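You operate a simulated robot arm through the tools that you are given. There is no shell and no other tool.

The job below is to be done with a simulated robot arm. You get a single attempt, and the scene is never put back.

TASK
Grade the rim of the little blue bowl on the rim test stand.
Fine: switch RIM TEST on, squeeze the bowl in the seat, press the key for its grade (20 N or more is FIRM); the bowl stays in the seat; grey knob, slider and the other two bowls stay.

The check looks at the end state, three seconds after you hand in, the way a careful person would. Anything else that was tipped, shoved, dropped, spilled or broken makes it a failure.

THE ROBOT
A 6-joint arm with a two-finger parallel gripper, fixed in place. Base frame: the origin is at the foot of the arm, x ahead of it, y to its left, z up; the work surface is at about z = 0. Units: m, rad, N and s.
With the tool pointing down near the work surface it reaches from about 0.14 to 0.58 m from the base axis. Its first joint turns from -1.152 to 1.152 rad. Payload 2.1 kg.
The tool frame sits at the grasp point between the pads (the TCP): z along the fingers, y along the line on which they close. The tips reach 0.03 m beyond it. The gripper opens to 0.094 m. The fingers are 0.028 m wide and 0.01 m thick; the gripper's body (0.05 by 0.096 m) begins 0.055 m behind the TCP.
Orientation is told as [roll, pitch, yaw] about the base's x, y, z axes, in that order, counted from this pose: with the fingers straight down and closing along the base's y, the tool's x points along the base's -x, its y along +y and its z along -z.

THE INTERFACE
- The arm moves only by the tool move_arm. Its argument "targets" is a list that holds one entry, the list of rows, each a list of 7 numbers: the shift along the tool's x, y, z in m, then the turn, a rotation vector about the tool's x, y, z in rad, then the opening, from 0 (shut) to 1 (fully open). In form: [[[x, y, z, ax, ay, az, grip], ...]]. A call has 1 to 20 rows; each row shifts and turns the commanded pose from where the row before left it, along the tool's axes as they then stand. A row lasts 0.2 s, in which the tool goes at most 0.05 m and 0.15 rad; a call with a longer step from one row to the next is refused whole, and so is a gripper value outside its range. Where a pose cannot be reached the arm comes as near as it can. A force on the tool above 90 N (or 10 N above the force at the start of the call, whichever is more), or a blocked arm, ends the call early, and 0.2 s more pass. The fingers move at their own pace (about 0.072 m/s each) and stop on an object; they squeeze with about 41 N. The grip force told is the motor's: it shows also when the fingers shut on nothing. Time passes only in rows, and 0.2 s behind the last, so rows that do not move let the fingers close. It gives the time, the measured TCP pose, the force on the tool (base axes), the opening and the grip force at its end, in the units of the frame above (readings bear some noise), with the torque about the TCP (base axes, N m) and any sound that the robot's microphone picked up, and new pictures: "show" is both (left out), scene, wrist or none.
- Cameras (640 x 400 px; columns grow to the right, rows downward): "scene" is fixed at [0.0708, -0.3804, 0.4819]; the picture's right is [0.71, -0.70, 0.00], its down [-0.44, -0.45, -0.78] and it looks along [0.55, 0.56, -0.62] (base axes); focal length 267 px, centre (320, 200). "wrist" rides on the gripper at [0.076, 0.014, -0.102] in the tool frame; the picture's right is [-0.18, 0.98, 0.00], its down [-0.75, -0.14, -0.64] and it looks along [-0.63, -0.12, 0.77] (tool axes); focal length 243 px, centre (320, 200). There is no depth. A picture from a camera that has moved, and an enlarged one, comes with that camera's place and axes in the base frame and with its lens. The place of the scene camera against the robot may be out by one fixed shift of up to 0.012 m in any direction.
- inspect(camera, box): a new picture of the part [left, top, right, bottom] of that camera's present view, enlarged. It takes no simulated time.
- hand_in(): hands the job in; it is judged then, once.

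Places have to be worked out from the pictures, the camera data and where the tool is seen. Open the gripper and draw the arm clear of the work before you hand the job in, unless the task says otherwise.

The tools are called as a command line: name --argument value ..., lists and objects as JSON in quotes. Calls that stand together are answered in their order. move_arm: Moves the arm, as the interface text tells. Its arguments: {"type":"object","properties":{"targets":{"type":"array","items":{"type":"array","items":{"type":"array","items":{"type":"number"}}}},"show":{"type":"string","enum":["both","scene","wrist","none"]}},"required":["targets"]} The other tools are called the same way: inspect (camera, box) takes an enlarged picture of a part of a camera's view; hand_in () hands the job in.

At the start:

```text
clock: 0.0
tcp_pos: [0.3242, -0.0718, 0.2967]
tcp_rot: [-0.001, 0.0, 0.0]
contact_force: [0.2, 0.5, -0.3]
moment: [-0.01, 0.02, -0.02]
opening: 0.0942
grasp_force: 0.0
```

scene: 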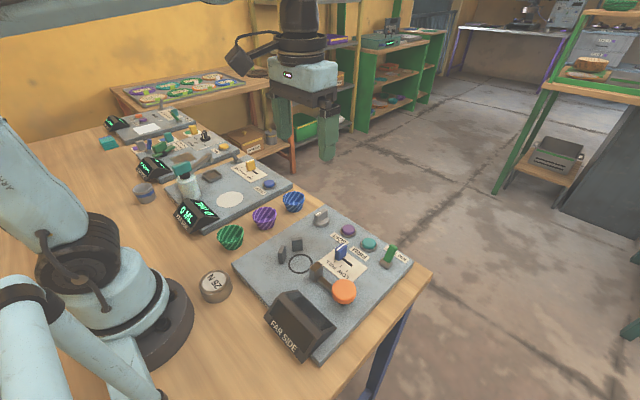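
wrist: 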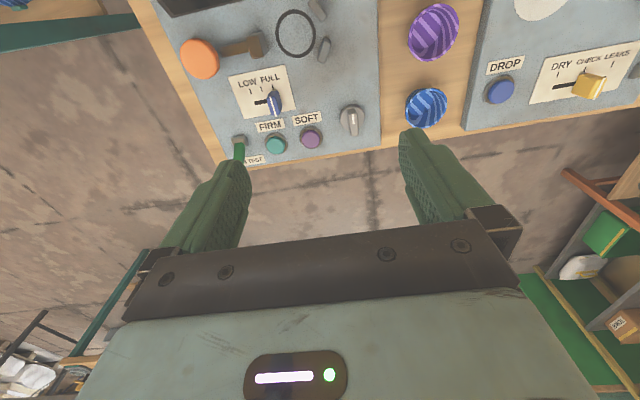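

The scene shows a stand with a ring seat, an orange knob with a lever, keys FIRM/SOFT, a green switch and a grey knob, with three bowls beside it. I'll enlarge the pictures before moving anything.

inspect --camera "scene" --box '[210, 180, 440, 370]'

inspect --camera "wrist" --box '[140, 0, 480, 180]'

```text
2.11 times, centred on (325, 275) of scene
camera zoom: at [0.0708, -0.3804, 0.4819], right [0.71, -0.7, 0.0], down [-0.44, -0.45, -0.78], along [0.55, 0.56, -0.62], focal length 562 px, centre (310, 42)
```

zoom: 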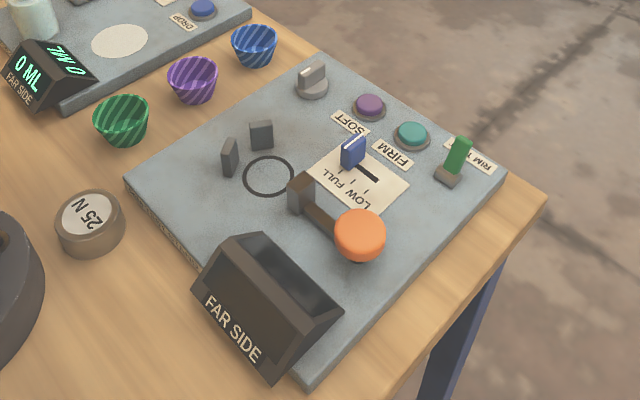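

```text
1.88 times, centred on (310, 90) of wrist
camera zoom: at [0.2479, -0.0575, 0.3993], right [0.18, 0.98, 0.0], down [0.75, -0.14, 0.64], along [0.63, -0.12, -0.77], focal length 457 px, centre (339, 407)
```

zoom: 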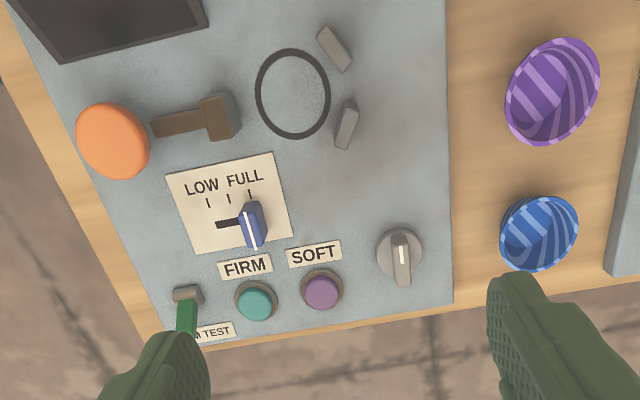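

I'll look closer at the displays, the "25 N" item and the seat mechanism to learn how the stand reads out.

inspect --camera "scene" --box '[250, 270, 350, 370]'

inspect --camera "scene" --box '[100, 100, 300, 240]'

inspect --camera "scene" --box '[270, 200, 420, 310]'

inspect --camera "wrist" --box '[150, 0, 350, 80]'

inspect --camera "scene" --box '[190, 260, 240, 310]'

```text
4.00 times, centred on (300, 320) of scene
camera zoom: at [0.0708, -0.3804, 0.4819], right [0.71, -0.7, 0.0], down [-0.44, -0.45, -0.78], along [0.55, 0.56, -0.62], focal length 1068 px, centre (400, -280)
```

zoom: 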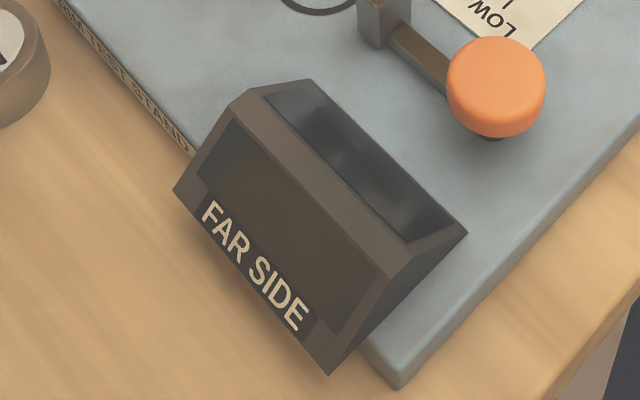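

```text
2.86 times, centred on (200, 170) of scene
camera zoom: at [0.0708, -0.3804, 0.4819], right [0.71, -0.7, 0.0], down [-0.44, -0.45, -0.78], along [0.55, 0.56, -0.62], focal length 763 px, centre (663, 286)
```

zoom: 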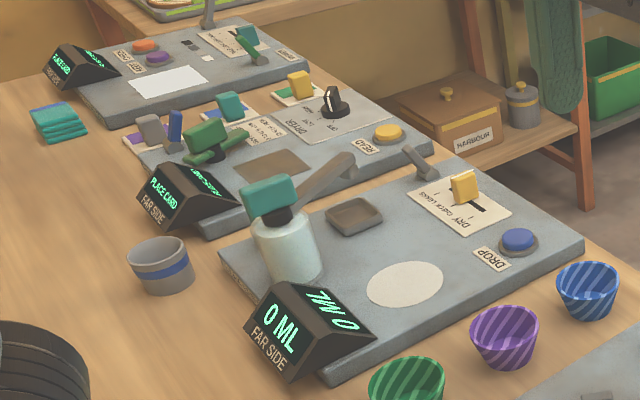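

```text
3.64 times, centred on (345, 255) of scene
camera zoom: at [0.0708, -0.3804, 0.4819], right [0.71, -0.7, 0.0], down [-0.44, -0.45, -0.78], along [0.55, 0.56, -0.62], focal length 971 px, centre (229, 0)
```

zoom: 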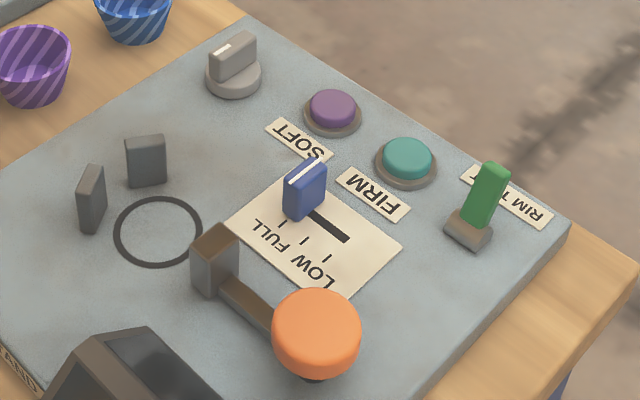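

```text
3.20 times, centred on (250, 40) of wrist
camera zoom: at [0.2479, -0.0575, 0.3993], right [0.18, 0.98, 0.0], down [0.75, -0.14, 0.64], along [0.63, -0.12, -0.77], focal length 776 px, centre (544, 712)
```

zoom: 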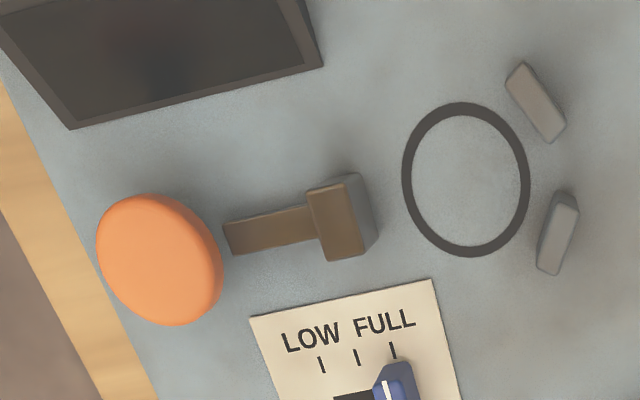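

```text
8.00 times, centred on (215, 285) of scene
camera zoom: at [0.0708, -0.3804, 0.4819], right [0.71, -0.7, 0.0], down [-0.44, -0.45, -0.78], along [0.55, 0.56, -0.62], focal length 2137 px, centre (1160, -480)
```

zoom: 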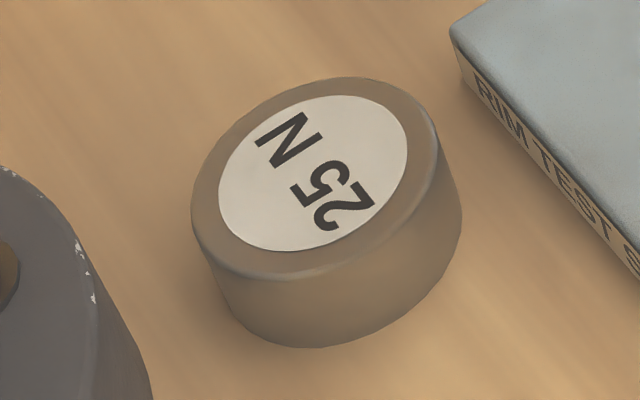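

The stand's display is off and has a face toward the scene camera. The squeezer looks like an orange push knob on a rod with a block, facing two posts across the ring. I'll back the tool up along −x so the wrist camera sees the whole stand and I can fix the positions better.

move_arm --targets '[[[0.045, -0.015, 0, 0, 0, 0, 1], [0.045, -0.015, 0, 0, 0, 0, 1], [0.03, -0.01, 0, 0, 0, 0, 1], [0, 0, 0, 0, 0, 0, 1]]]'

```text
clock: 1.0
tcp_pos: [0.2051, -0.1104, 0.2979]
tcp_rot: [0.0, 0.0, 0.001]
contact_force: [0.1, -0.4, 0.2]
moment: [0.02, 0.0, -0.01]
opening: 0.0941
grasp_force: 0.1
camera wrist: at [0.1276, -0.0969, 0.4008], right [0.18, 0.98, 0.0], down [0.75, -0.14, 0.64], along [0.63, -0.12, -0.77], focal length 243 px, centre (320, 200)
```

scene: 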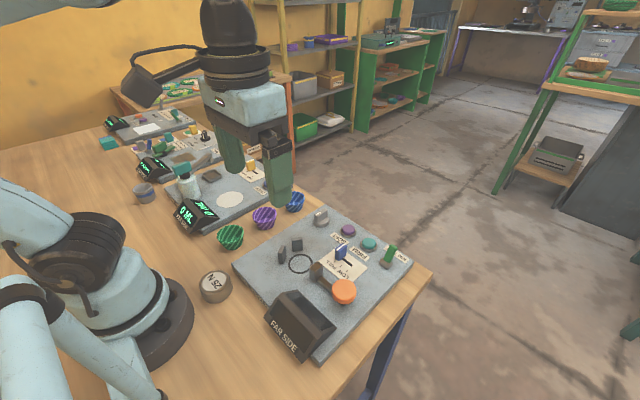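
wrist: 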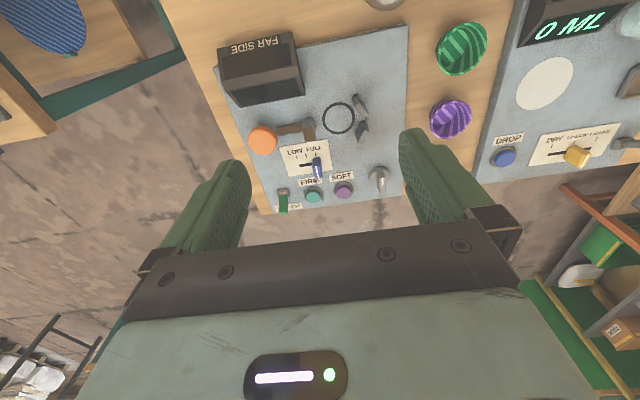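

The ring triangulates to about [0.277, −0.096] with the plate top near z = 0.02. I'll enlarge this view for the other parts.

inspect --camera "wrist" --box '[210, 20, 410, 220]'

inspect --camera "wrist" --box '[245, 110, 405, 220]'

inspect --camera "scene" --box '[330, 215, 420, 285]'

```text
2.00 times, centred on (310, 120) of wrist
camera zoom: at [0.1276, -0.0969, 0.4008], right [0.18, 0.98, 0.0], down [0.75, -0.14, 0.64], along [0.63, -0.12, -0.77], focal length 485 px, centre (340, 360)
```

zoom: 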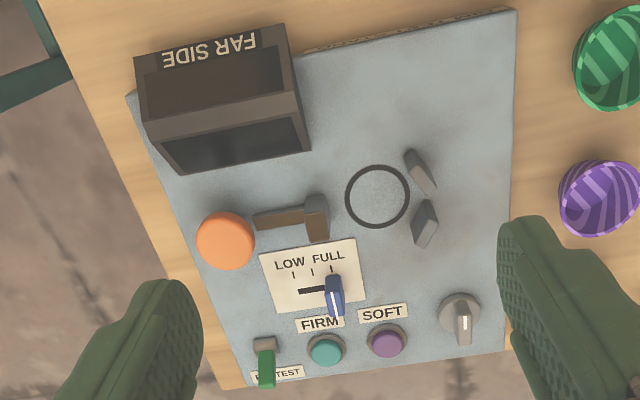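

```text
3.64 times, centred on (325, 165) of wrist
camera zoom: at [0.1276, -0.0969, 0.4008], right [0.18, 0.98, 0.0], down [0.75, -0.14, 0.64], along [0.63, -0.12, -0.77], focal length 882 px, centre (302, 327)
```

zoom: 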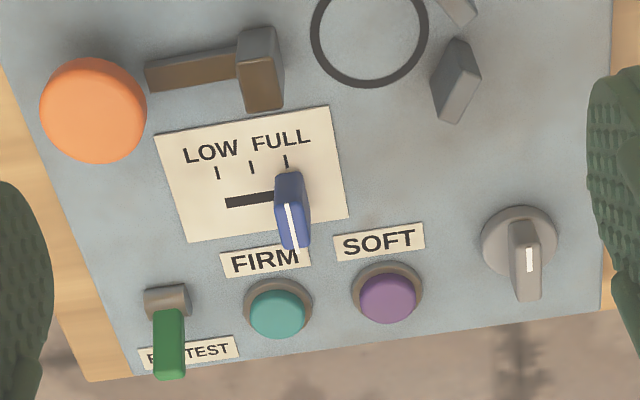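

```text
5.71 times, centred on (375, 250) of scene
camera zoom: at [0.0708, -0.3804, 0.4819], right [0.71, -0.7, 0.0], down [-0.44, -0.45, -0.78], along [0.55, 0.56, -0.62], focal length 1526 px, centre (6, -86)
```

zoom: 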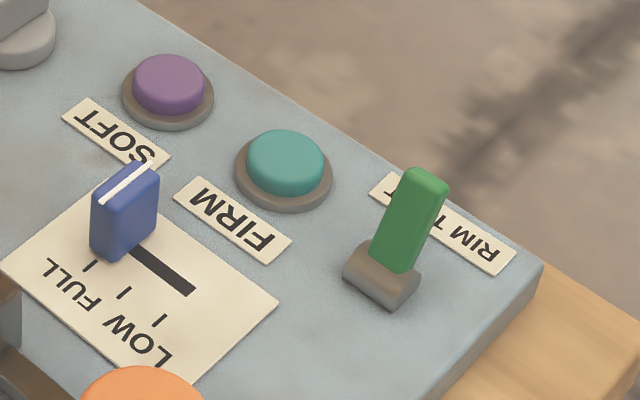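

The lever base triangulates to about [0.400, −0.221, 0.03] and it leans away from the robot (+x). The orange knob is at about [0.280, −0.217, 0.05]. I'll look closely at how the knob joins the rod and block.

inspect --camera "wrist" --box '[240, 90, 360, 165]'

inspect --camera "scene" --box '[275, 230, 365, 310]'

inspect --camera "scene" --box '[210, 180, 320, 260]'

```text
5.33 times, centred on (300, 128) of wrist
camera zoom: at [0.1276, -0.0969, 0.4008], right [0.18, 0.98, 0.0], down [0.75, -0.14, 0.64], along [0.63, -0.12, -0.77], focal length 1294 px, centre (427, 587)
```

zoom: 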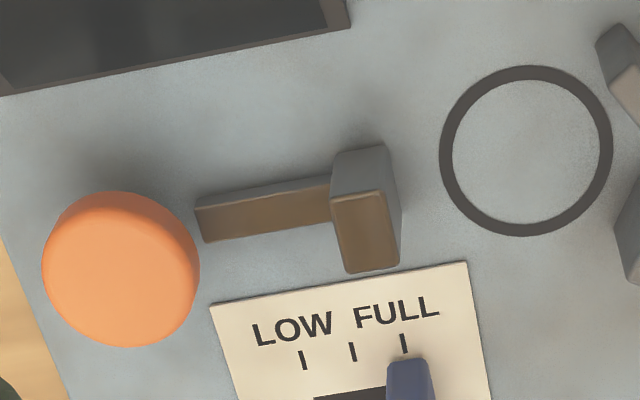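

```text
5.00 times, centred on (320, 270) of scene
camera zoom: at [0.0708, -0.3804, 0.4819], right [0.71, -0.7, 0.0], down [-0.44, -0.45, -0.78], along [0.55, 0.56, -0.62], focal length 1335 px, centre (320, -150)
```

zoom: 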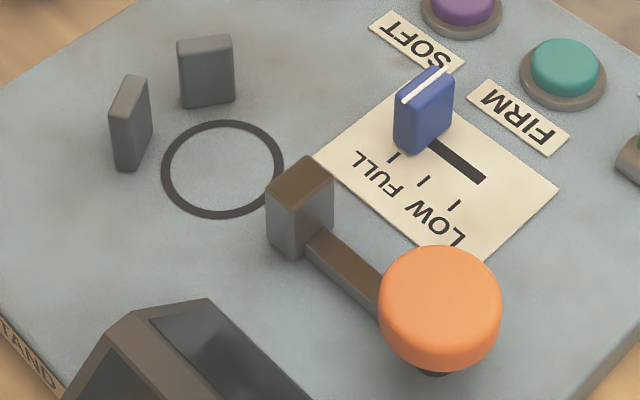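

```text
5.00 times, centred on (265, 220) of scene
camera zoom: at [0.0708, -0.3804, 0.4819], right [0.71, -0.7, 0.0], down [-0.44, -0.45, -0.78], along [0.55, 0.56, -0.62], focal length 1335 px, centre (595, 100)
```

zoom: 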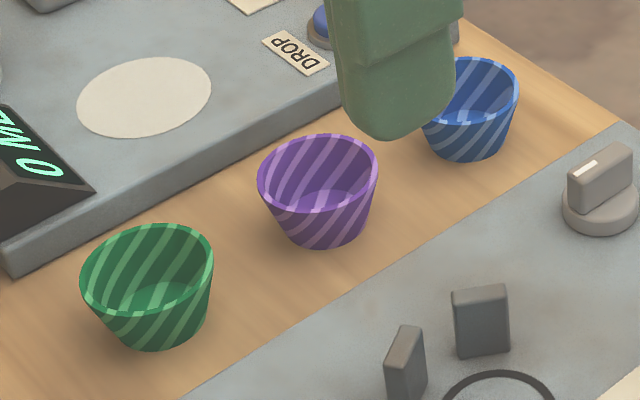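

The knob is a mushroom push button on its own stem, not joined to the rod, so it should be pressed down to drive the jaw. First the switch: I'll shut the fingers and go to the far (+x) side of the green lever, staying high until I've checked the picture.

move_arm --targets '[[[-0.044, -0.0185, 0, 0, 0, 0, 0], [-0.044, -0.0185, 0, 0, 0, 0, 0], [-0.044, -0.0185, 0, 0, 0, 0, 0], [-0.044, -0.0185, 0, 0, 0, 0, 0], [-0.044, -0.0185, 0, 0, 0, 0, 0], [-0.044, -0.0185, 0, 0, 0, 0, 0], [0, 0, 0.045, 0, 0, 0, 0], [0, 0, 0.045, 0, 0, 0, 0], [0, 0, 0.045, 0, 0, 0, 0], [0, 0, 0.035, 0, 0, 0, 0], [0, 0, 0, 0, 0, 0, 0]]]'

```text
clock: 3.4
tcp_pos: [0.464, -0.2209, 0.1202]
tcp_rot: [-0.001, 0.0, 0.0]
contact_force: [0.5, 0.3, 0.1]
moment: [0.01, 0.03, 0.01]
opening: 0.0
grasp_force: 32.9
out of reach, approached as far as the arm can: row 6
camera wrist: at [0.3863, -0.2066, 0.2241], right [0.18, 0.98, 0.0], down [0.75, -0.14, 0.64], along [0.63, -0.12, -0.77], focal length 243 px, centre (320, 200)
```

scene: 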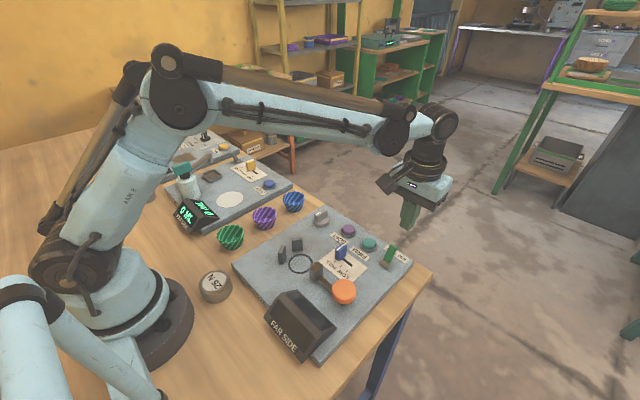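
wrist: 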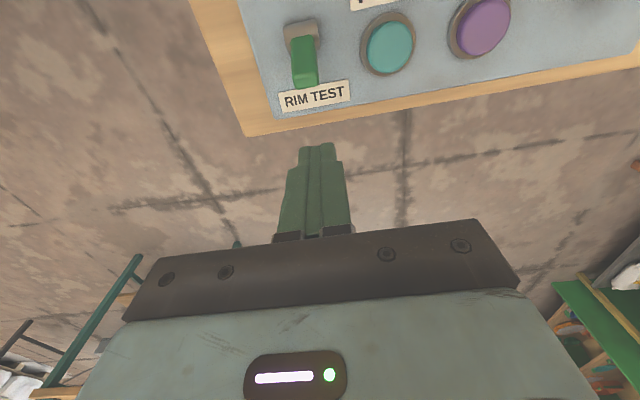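

The lever shows at y ≈ −0.222 with its tip near x = 0.42, and the shut fingers are beyond it and in line. I'll lower to tip height 0.048 and push toward −x until it flips.

move_arm --targets '[[[0, -0.001, 0.021, 0, 0, 0, 0], [0, 0, 0.021, 0, 0, 0, 0], [0.012, 0, 0, 0, 0, 0, 0], [0.012, 0, 0, 0, 0, 0, 0], [0.012, 0, 0, 0, 0, 0, 0], [0.01, 0, 0, 0, 0, 0, 0], [0, 0, 0, 0, 0, 0, 0]]]'

```text
clock: 5.0
tcp_pos: [0.4155, -0.221, 0.0811]
tcp_rot: [0.001, 0.001, -0.002]
contact_force: [-0.8, -0.7, 0.5]
moment: [0.0, 0.01, 0.03]
opening: 0.0
grasp_force: 33.3
heard: click
camera wrist: at [0.3392, -0.2068, 0.1841], right [0.18, 0.98, 0.0], down [0.75, -0.14, 0.64], along [0.63, -0.12, -0.77], focal length 243 px, centre (320, 200)
```

scene: 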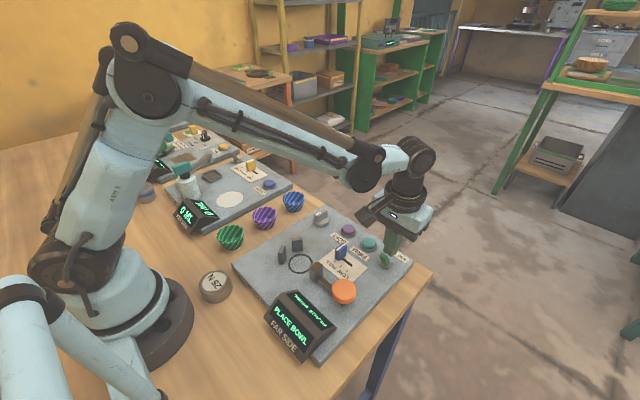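
wrist: 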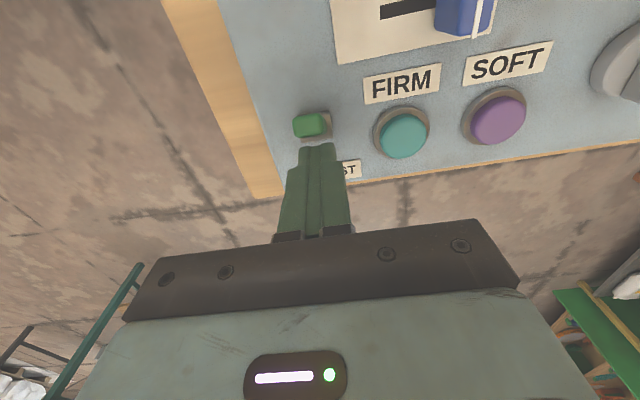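

A click was heard, the lever now leans toward the robot and the display has lit up. I'll read it.

inspect --camera "scene" --box '[260, 280, 340, 360]'

inspect --camera "scene" --box '[330, 215, 420, 285]'

```text
5.00 times, centred on (300, 320) of scene
camera zoom: at [0.0708, -0.3804, 0.4819], right [0.71, -0.7, 0.0], down [-0.44, -0.45, -0.78], along [0.55, 0.56, -0.62], focal length 1335 px, centre (420, -400)
```

zoom: 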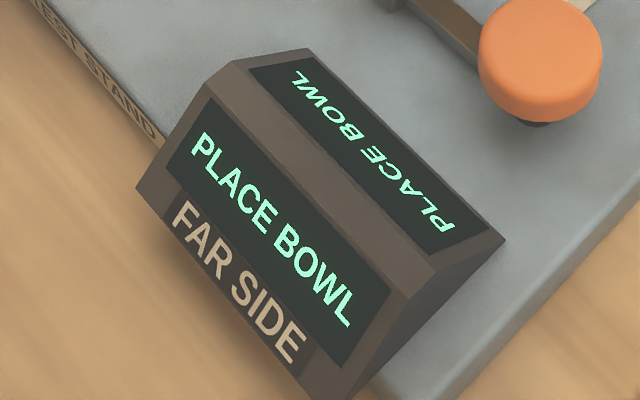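

```text
5.71 times, centred on (375, 250) of scene
camera zoom: at [0.0708, -0.3804, 0.4819], right [0.71, -0.7, 0.0], down [-0.44, -0.45, -0.78], along [0.55, 0.56, -0.62], focal length 1526 px, centre (6, -86)
```

zoom: 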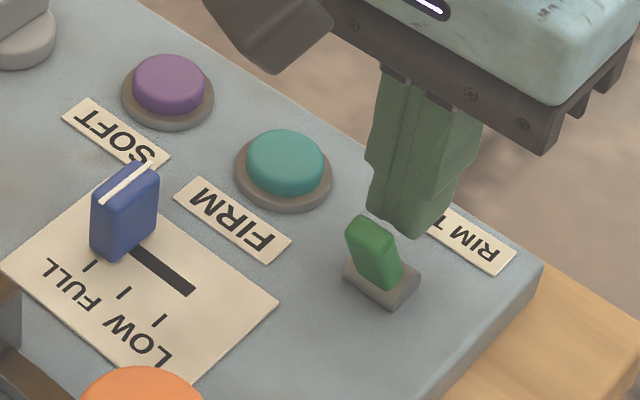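

The display reads "PLACE BOWL", so the stand is on. I'll rise straight up, open the fingers, and go to a spot behind the blue bowl to fix its position from two wrist views.

move_arm --targets '[[[0, 0, -0.04, 0, 0, 0, 0], [0, 0, -0.045, 0, 0, 0, 0], [0, 0, -0.045, 0, 0, 0, 0], [0, 0, -0.03, 0, 0, 0, 0], [0.016, 0.0465, 0, 0, 0, 0, 1], [0.016, 0.0465, 0, 0, 0, 0, 1], [0.016, 0.0465, 0, 0, 0, 0, 1], [0.016, 0.0465, 0, 0, 0, 0, 1], [0.016, 0.0465, 0, 0, 0, 0, 1], [0.016, 0.0465, 0, 0, 0, 0, 1], [0, 0, 0.02, 0, 0, 0, 1], [0, 0, 0, 0, 0, 0, 1]]]'

```text
clock: 7.6
tcp_pos: [0.3219, 0.0584, 0.2198]
tcp_rot: [0.0, 0.001, 0.0]
contact_force: [0.0, 0.0, 0.5]
moment: [-0.01, 0.0, -0.02]
opening: 0.094
grasp_force: 0.1
camera wrist: at [0.2448, 0.0724, 0.3229], right [0.18, 0.98, 0.0], down [0.75, -0.14, 0.64], along [0.63, -0.12, -0.77], focal length 243 px, centre (320, 200)
```

scene: 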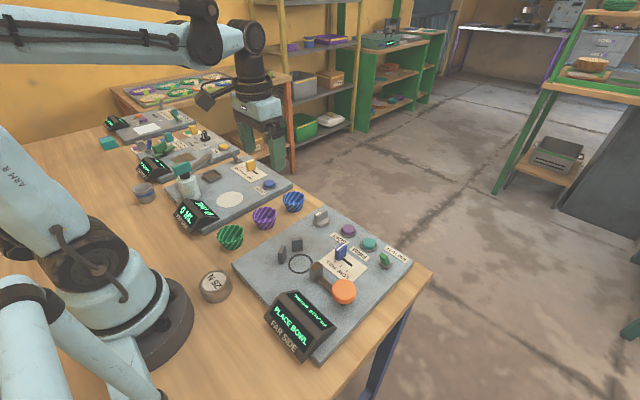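
wrist: 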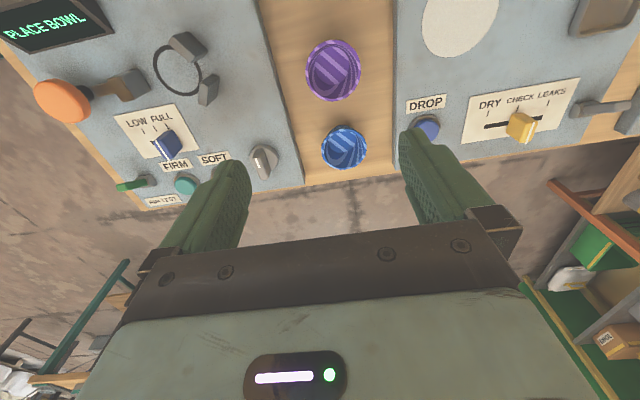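

inspect --camera "wrist" --box '[290, 30, 400, 180]'

inspect --camera "wrist" --box '[130, 20, 230, 110]'

inspect --camera "scene" --box '[240, 180, 320, 240]'

```text
2.67 times, centred on (345, 105) of wrist
camera zoom: at [0.2448, 0.0724, 0.3229], right [0.18, 0.98, 0.0], down [0.75, -0.14, 0.64], along [0.63, -0.12, -0.77], focal length 647 px, centre (253, 453)
```

zoom: 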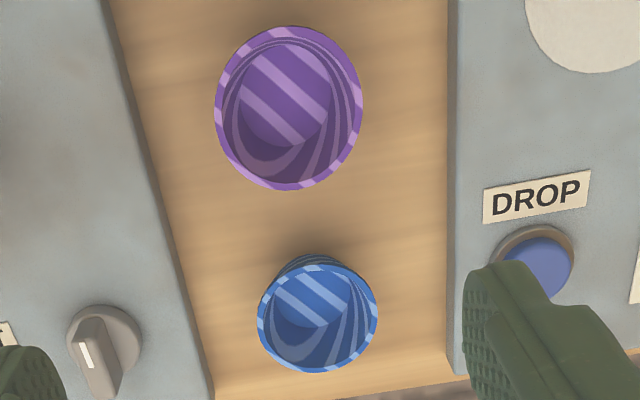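

```text
4.44 times, centred on (180, 65) of wrist
camera zoom: at [0.2448, 0.0724, 0.3229], right [0.18, 0.98, 0.0], down [0.75, -0.14, 0.64], along [0.63, -0.12, -0.77], focal length 1078 px, centre (942, 800)
```

zoom: 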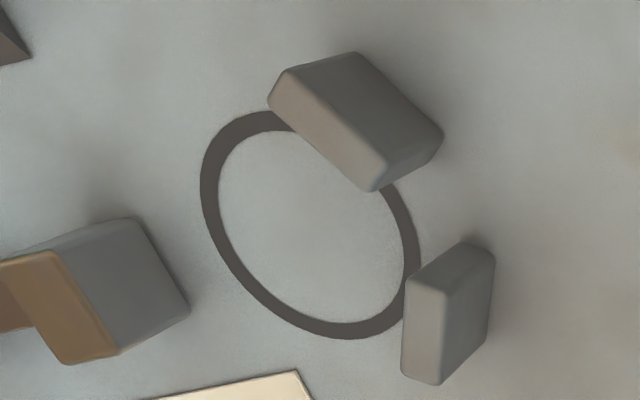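

```text
6.67 times, centred on (280, 210) of scene
camera zoom: at [0.0708, -0.3804, 0.4819], right [0.71, -0.7, 0.0], down [-0.44, -0.45, -0.78], along [0.55, 0.56, -0.62], focal length 1780 px, centre (587, 133)
```

zoom: 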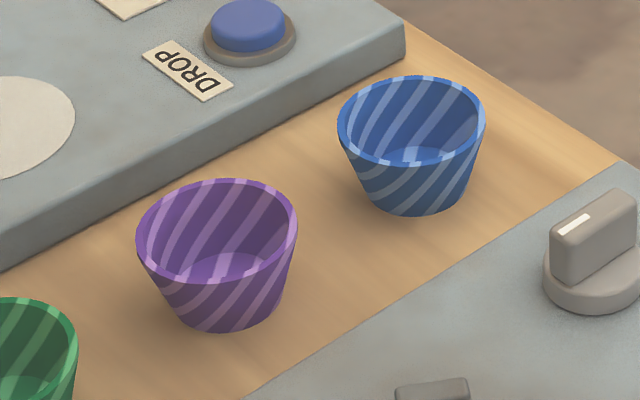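

The blue bowl's rim centre comes out at about [0.399, 0.0745, 0.038] with a rim about 0.059 m across. I'll go above it with the fingers opened to about 0.08 m, which clears the plates on both sides.

move_arm --targets '[[[-0.0257, 0.0054, 0.028, 0, 0, 0, 0.85], [-0.0257, 0.0054, 0.028, 0, 0, 0, 0.85], [-0.0257, 0.0054, 0.028, 0, 0, 0, 0.85], [0, 0, 0.016, 0, 0, 0, 0.85], [0, 0, 0, 0, 0, 0, 0.85]]]'

inspect --camera "scene" --box '[230, 120, 350, 240]'

inspect --camera "wrist" --box '[150, 0, 490, 230]'

```text
clock: 8.8
tcp_pos: [0.3987, 0.0753, 0.1189]
tcp_rot: [0.0, -0.001, -0.002]
contact_force: [-0.2, 0.1, -0.3]
moment: [-0.04, 0.0, -0.01]
opening: 0.0798
grasp_force: 0.1
camera wrist: at [0.3213, 0.0892, 0.2225], right [0.18, 0.98, 0.0], down [0.75, -0.14, 0.64], along [0.63, -0.12, -0.77], focal length 243 px, centre (320, 200)
```

scene: 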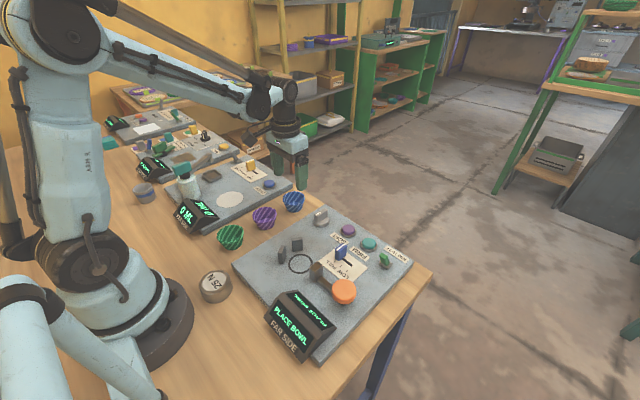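
wrist: 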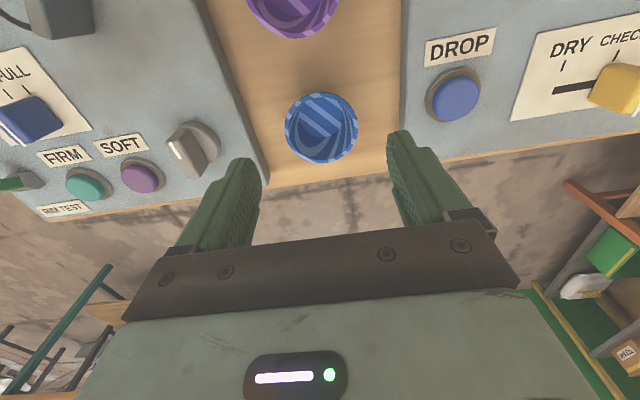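

```text
3.33 times, centred on (290, 180) of scene
camera zoom: at [0.0708, -0.3804, 0.4819], right [0.71, -0.7, 0.0], down [-0.44, -0.45, -0.78], along [0.55, 0.56, -0.62], focal length 890 px, centre (420, 267)
```

zoom: 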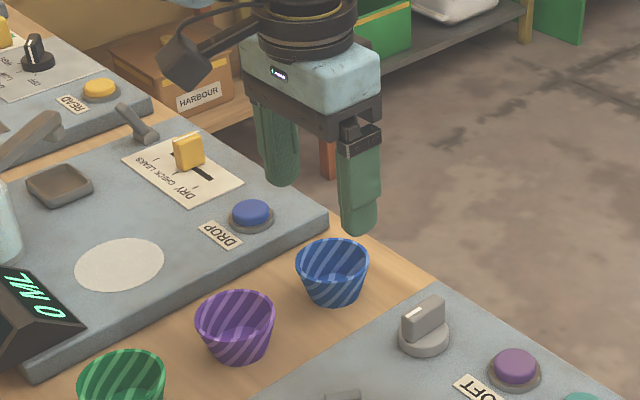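

```text
1.74 times, centred on (320, 115) of wrist
camera zoom: at [0.3213, 0.0892, 0.2225], right [0.18, 0.98, 0.0], down [0.75, -0.14, 0.64], along [0.63, -0.12, -0.77], focal length 422 px, centre (320, 348)
```

zoom: 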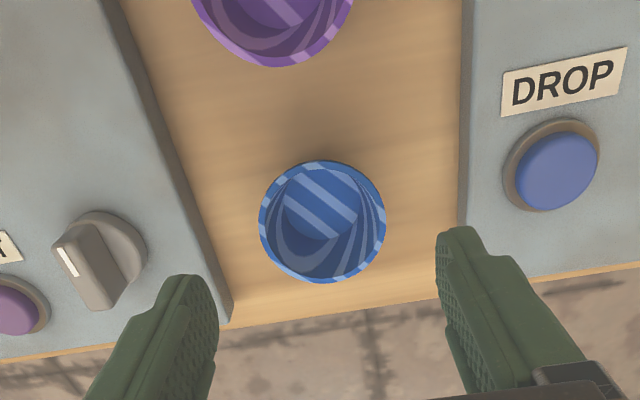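

The rim centre recomputes to [0.399, 0.075], directly under the TCP. I'll descend until the tips are just above the table, then close gently to a little under the rim's width.

move_arm --targets '[[[0, 0, 0.03, 0, 0, 0, 0.85], [0, 0, 0.03, 0, 0, 0, 0.85], [0, 0, 0.022, 0, 0, 0, 0.85], [0, 0, 0, 0, 0, 0, 0.7], [0, 0, 0, 0, 0, 0, 0.62], [0, 0, 0, 0, 0, 0, 0.6], [0, 0, 0, 0, 0, 0, 0.6]]]'

inspect --camera "scene" --box '[230, 120, 350, 240]'

```text
clock: 10.4
tcp_pos: [0.3981, 0.074, 0.0361]
tcp_rot: [0.0, 0.0, -0.001]
contact_force: [-0.3, 0.4, 1.8]
moment: [0.03, -0.01, -0.03]
opening: 0.059
grasp_force: 13.8
camera wrist: at [0.3212, 0.0888, 0.1403], right [0.18, 0.98, 0.0], down [0.75, -0.14, 0.64], along [0.63, -0.12, -0.77], focal length 243 px, centre (320, 200)
```

scene: 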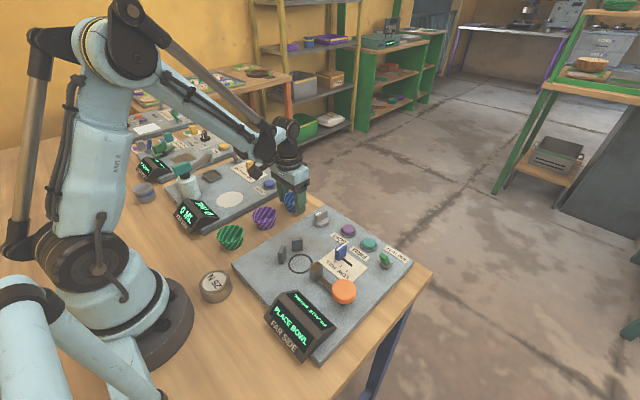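
wrist: 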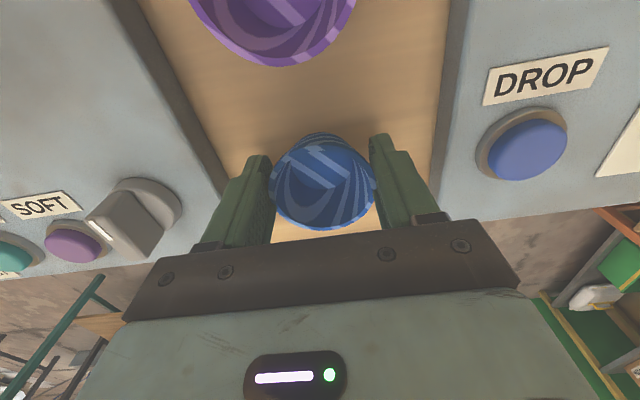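

```text
3.33 times, centred on (290, 180) of scene
camera zoom: at [0.0708, -0.3804, 0.4819], right [0.71, -0.7, 0.0], down [-0.44, -0.45, -0.78], along [0.55, 0.56, -0.62], focal length 890 px, centre (420, 267)
```

zoom: 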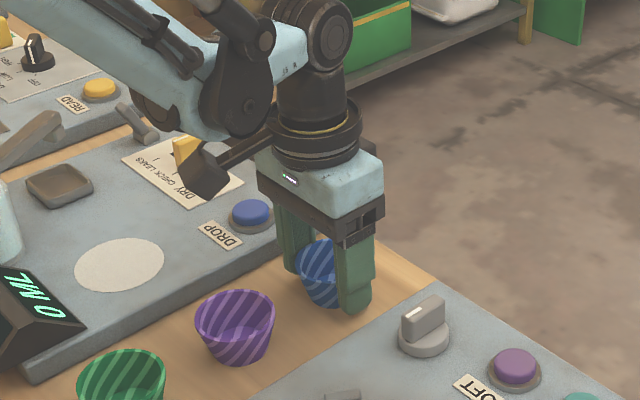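

The fingers stopped on the rim at 0.059 m with about 14 N. I'll lift a little and check that the bowl comes along.

move_arm --targets '[[[0, 0, -0.01, 0, 0, 0, 0.59], [0, 0, -0.02, 0, 0, 0, 0.59], [0, 0, -0.03, 0, 0, 0, 0.59], [0, 0, -0.03, 0, 0, 0, 0.59], [0, 0, 0, 0, 0, 0, 0.59]]]'

inspect --camera "scene" --box '[230, 120, 350, 240]'

```text
clock: 11.6
tcp_pos: [0.3977, 0.0748, 0.1273]
tcp_rot: [0.0, 0.0, 0.0]
contact_force: [0.2, -0.7, -0.1]
moment: [0.01, -0.01, 0.01]
opening: 0.0589
grasp_force: 14.0
camera wrist: at [0.3207, 0.0893, 0.2311], right [0.18, 0.98, 0.0], down [0.75, -0.14, 0.64], along [0.63, -0.12, -0.77], focal length 243 px, centre (320, 200)
```

scene: 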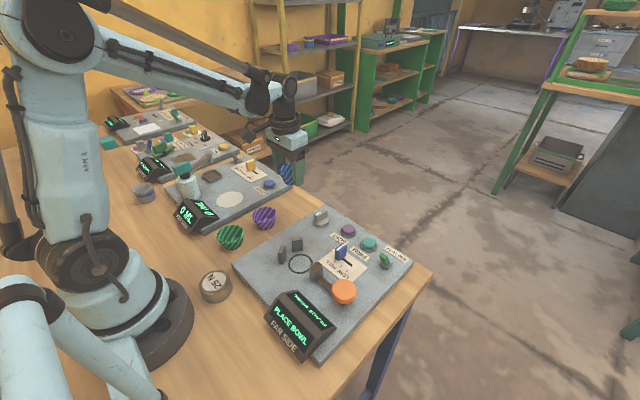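
wrist: 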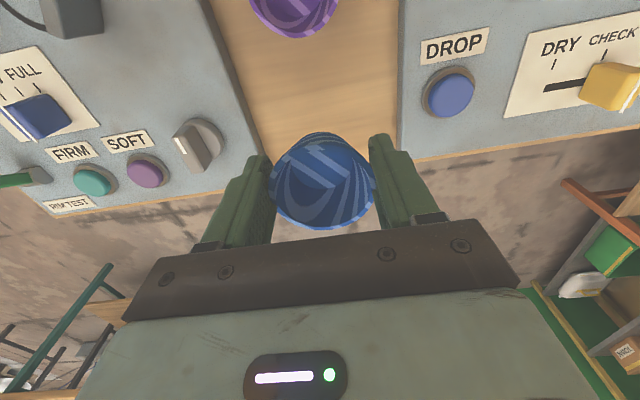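

```text
3.33 times, centred on (290, 180) of scene
camera zoom: at [0.0708, -0.3804, 0.4819], right [0.71, -0.7, 0.0], down [-0.44, -0.45, -0.78], along [0.55, 0.56, -0.62], focal length 890 px, centre (420, 267)
```

zoom: 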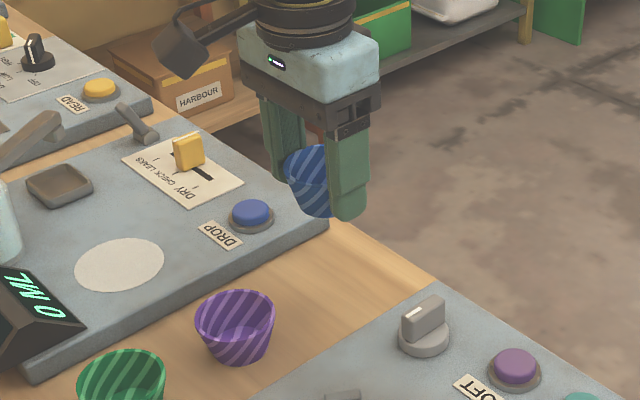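

The bowl is held upright and unmoved in the grip. I'll raise it and turn the tool a quarter turn about its axis, so the fingers straddle the seat along x, clear of the posts and the pusher.

move_arm --targets '[[[0, 0, -0.035, 0, 0, 0, 0.59], [0, 0, -0.035, 0, 0, 0, 0.59], [0, 0, 0, 0, 0, 0.1428, 0.59], [0, 0, 0, 0, 0, 0.1428, 0.59], [0, 0, 0, 0, 0, 0.1428, 0.59], [0, 0, 0, 0, 0, 0.1428, 0.59], [0, 0, 0, 0, 0, 0.1428, 0.59], [0, 0, 0, 0, 0, 0.1428, 0.59], [0, 0, 0, 0, 0, 0.1428, 0.59], [0, 0, 0, 0, 0, 0.1428, 0.59], [0, 0, 0, 0, 0, 0.1428, 0.59], [0, 0, 0, 0, 0, 0.1428, 0.59], [0, 0, 0, 0, 0, 0.1428, 0.59], [0, 0, 0, 0, 0, 0, 0.59]]]'

```text
clock: 14.6
tcp_pos: [0.3987, 0.0742, 0.1974]
tcp_rot: [0.0, -0.001, -1.572]
contact_force: [-0.3, 0.6, 0.2]
moment: [-0.01, 0.0, -0.01]
opening: 0.059
grasp_force: 14.3
camera wrist: at [0.4124, 0.1497, 0.3011], right [0.98, -0.19, 0.0], down [-0.14, -0.75, 0.64], along [-0.12, -0.63, -0.77], focal length 243 px, centre (320, 200)
```

scene: 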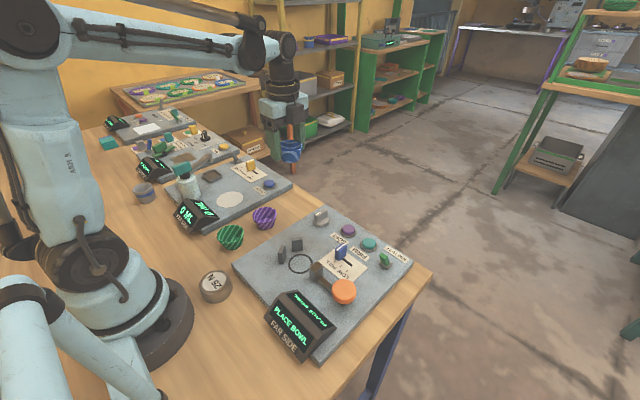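
wrist: 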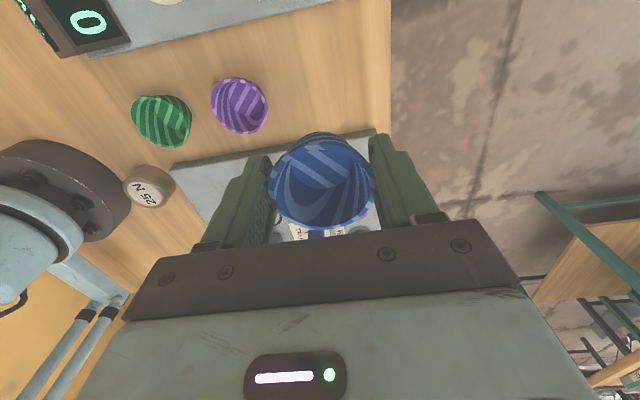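

The turn worked. Now tool x points along +y and tool y along +x. I'll carry the bowl over the seat, to TCP about [0.279, −0.0955], and stop at z ≈ 0.13 to check alignment.

move_arm --targets '[[[-0.034, -0.024, 0, 0, 0, 0, 0.59], [-0.034, -0.024, 0, 0, 0, 0, 0.59], [-0.034, -0.024, 0, 0, 0, 0, 0.59], [-0.034, -0.024, 0, 0, 0, 0, 0.59], [-0.034, -0.024, 0, 0, 0, 0, 0.59], [0, 0, 0.03, 0, 0, 0, 0.59], [0, 0, 0.03, 0, 0, 0, 0.59], [0, 0, 0, 0, 0, 0, 0.59]]]'

inspect --camera "scene" --box '[240, 180, 400, 300]'

inspect --camera "wrist" --box '[200, 60, 460, 240]'

```text
clock: 16.4
tcp_pos: [0.2785, -0.0937, 0.1388]
tcp_rot: [-0.001, 0.0, -1.572]
contact_force: [-0.1, -0.3, 0.2]
moment: [0.02, -0.02, -0.01]
opening: 0.0588
grasp_force: 14.3
camera wrist: at [0.2921, -0.0185, 0.2413], right [0.98, -0.18, 0.0], down [-0.14, -0.75, 0.64], along [-0.12, -0.63, -0.77], focal length 243 px, centre (320, 200)
```

scene: 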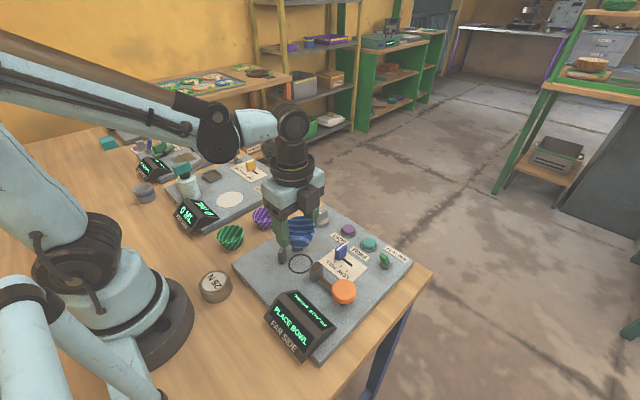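
wrist: 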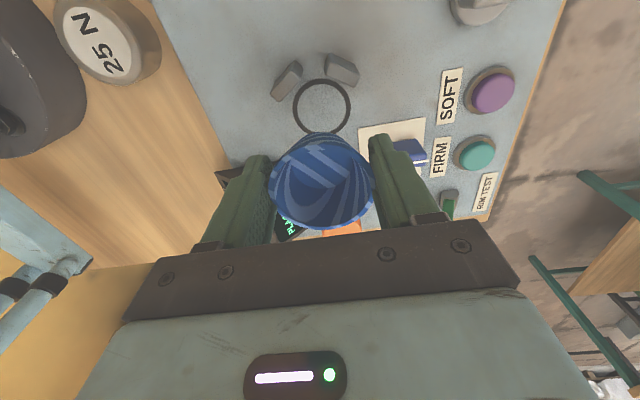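

```text
3.33 times, centred on (320, 240) of scene
camera zoom: at [0.0708, -0.3804, 0.4819], right [0.71, -0.7, 0.0], down [-0.44, -0.45, -0.78], along [0.55, 0.56, -0.62], focal length 890 px, centre (320, 67)
```

zoom: 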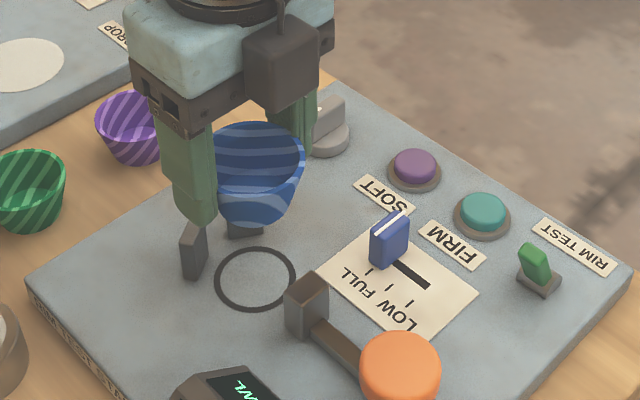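

```text
2.22 times, centred on (330, 150) of wrist
camera zoom: at [0.2921, -0.0185, 0.2413], right [0.98, -0.18, 0.0], down [-0.14, -0.75, 0.64], along [-0.12, -0.63, -0.77], focal length 539 px, centre (298, 311)
```

zoom: 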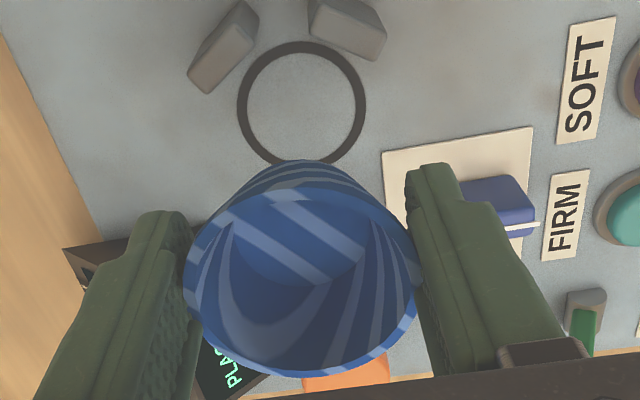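

The ring centre in this view is about [0.279, −0.095] and the bowl is centred on the TCP, about 2 mm too far toward +y. I'll shift by that and lower most of the way.

move_arm --targets '[[[-0.002, 0.0005, 0.025, 0, 0, 0, 0.59], [0, 0, 0.025, 0, 0, 0, 0.59], [0, 0, 0.02, 0, 0, 0, 0.59], [0, 0, 0, 0, 0, 0, 0.59]]]'

inspect --camera "scene" --box '[240, 180, 400, 300]'

inspect --camera "wrist" --box '[200, 60, 460, 240]'

```text
clock: 17.4
tcp_pos: [0.2792, -0.0969, 0.0677]
tcp_rot: [-0.002, 0.001, -1.57]
contact_force: [0.2, 0.1, 0.2]
moment: [0.03, 0.0, 0.01]
opening: 0.059
grasp_force: 14.3
camera wrist: at [0.2923, -0.0204, 0.1712], right [0.98, -0.18, 0.0], down [-0.14, -0.75, 0.64], along [-0.12, -0.63, -0.77], focal length 243 px, centre (320, 200)
```

scene: 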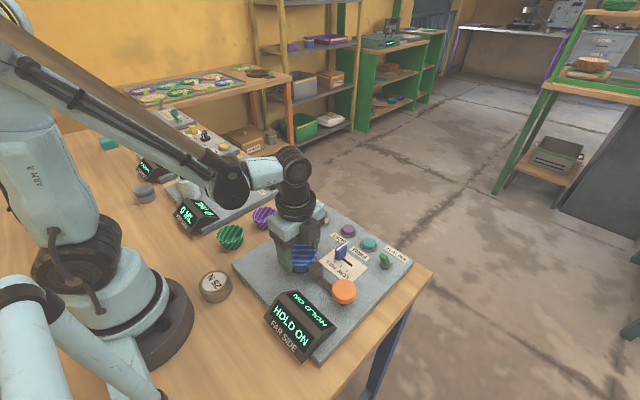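
wrist: 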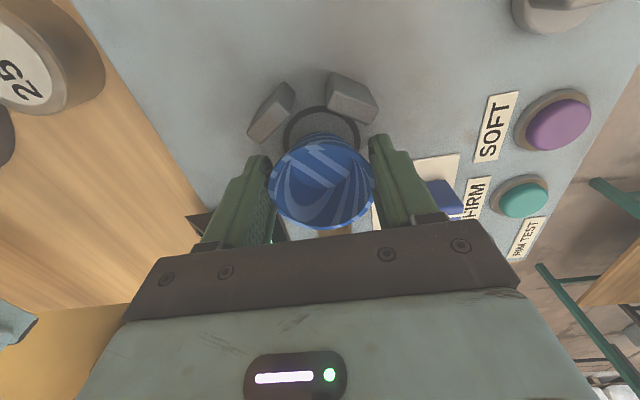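

```text
3.33 times, centred on (320, 240) of scene
camera zoom: at [0.0708, -0.3804, 0.4819], right [0.71, -0.7, 0.0], down [-0.44, -0.45, -0.78], along [0.55, 0.56, -0.62], focal length 890 px, centre (320, 67)
```

zoom: 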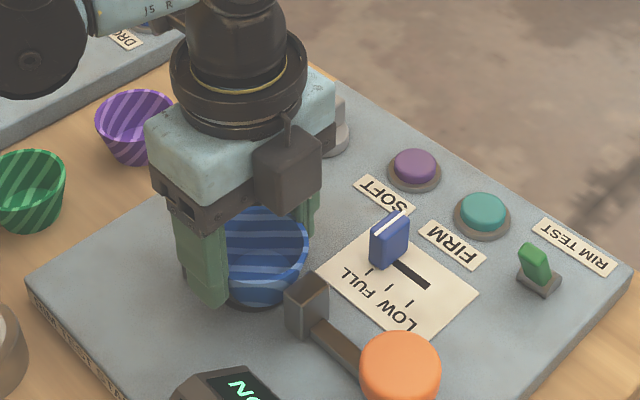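

```text
2.22 times, centred on (330, 150) of wrist
camera zoom: at [0.2923, -0.0204, 0.1712], right [0.98, -0.18, 0.0], down [-0.14, -0.75, 0.64], along [-0.12, -0.63, -0.77], focal length 539 px, centre (298, 311)
```

zoom: 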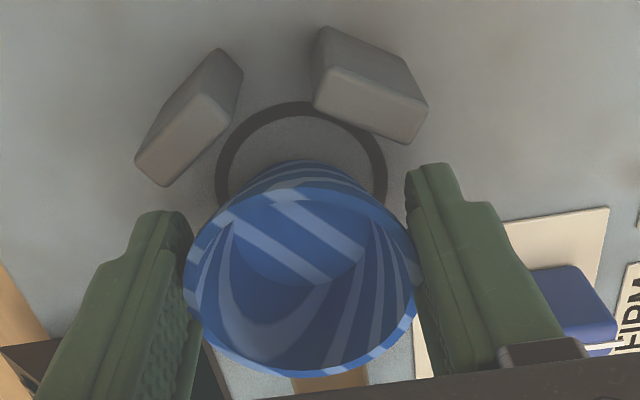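

The display changed to "HOLD ON" now that the bowl is near the seat, and the bowl is centred over the ring between the posts. I'll lower the last centimetre in small steps, watching the force.

move_arm --targets '[[[0, 0, 0.004, 0, 0, 0, 0.59], [0, 0, 0.004, 0, 0, 0, 0.59], [0, 0, 0.003, 0, 0, 0, 0.59], [0, 0, 0, 0, 0, 0, 0.59]]]'

inspect --camera "scene" --box '[240, 200, 360, 300]'

inspect --camera "scene" --box '[260, 280, 340, 360]'

```text
clock: 18.4
tcp_pos: [0.2775, -0.0971, 0.0564]
tcp_rot: [0.0, 0.001, -1.57]
contact_force: [-2.0, -4.0, 10.1]
moment: [-0.13, 0.02, -0.02]
opening: 0.059
grasp_force: 14.0
camera wrist: at [0.2924, -0.0216, 0.1602], right [0.98, -0.18, 0.0], down [-0.14, -0.75, 0.64], along [-0.12, -0.63, -0.77], focal length 243 px, centre (320, 200)
```

scene: 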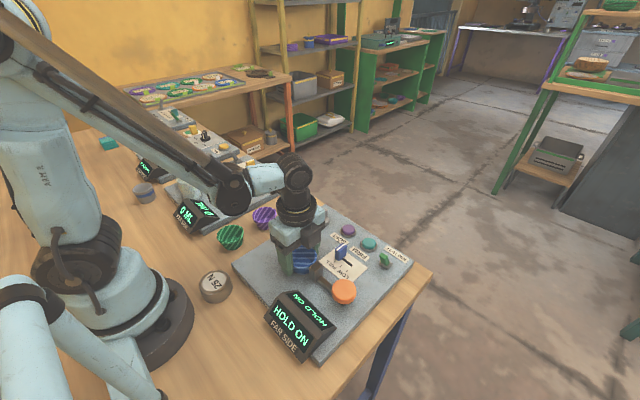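
wrist: 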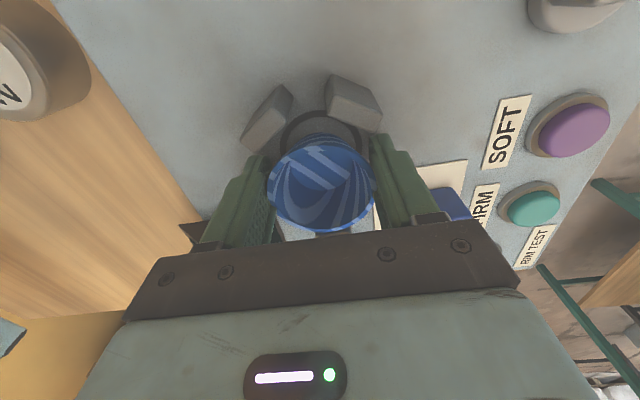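

```text
4.00 times, centred on (300, 250) of scene
camera zoom: at [0.0708, -0.3804, 0.4819], right [0.71, -0.7, 0.0], down [-0.44, -0.45, -0.78], along [0.55, 0.56, -0.62], focal length 1068 px, centre (400, 0)
```

zoom: 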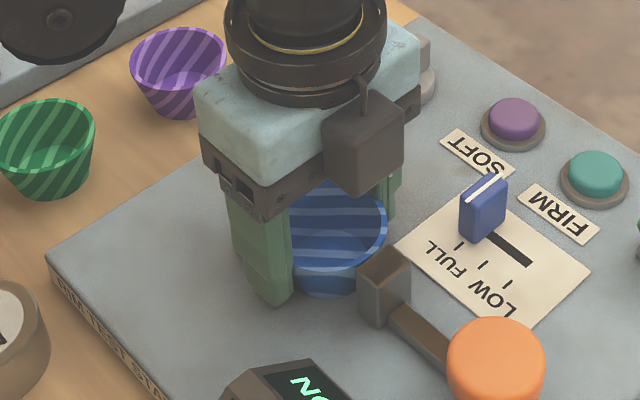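

```text
5.00 times, centred on (300, 320) of scene
camera zoom: at [0.0708, -0.3804, 0.4819], right [0.71, -0.7, 0.0], down [-0.44, -0.45, -0.78], along [0.55, 0.56, -0.62], focal length 1335 px, centre (420, -400)
```

zoom: 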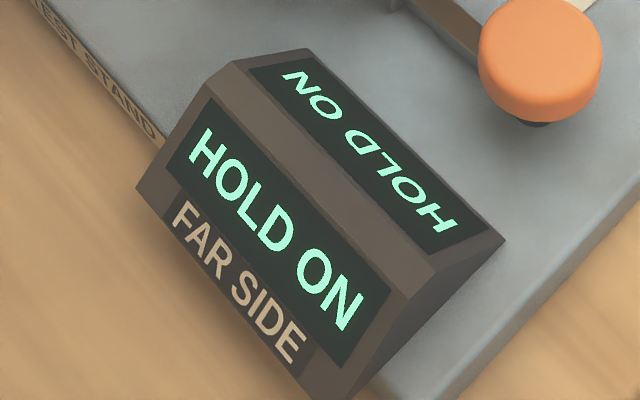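

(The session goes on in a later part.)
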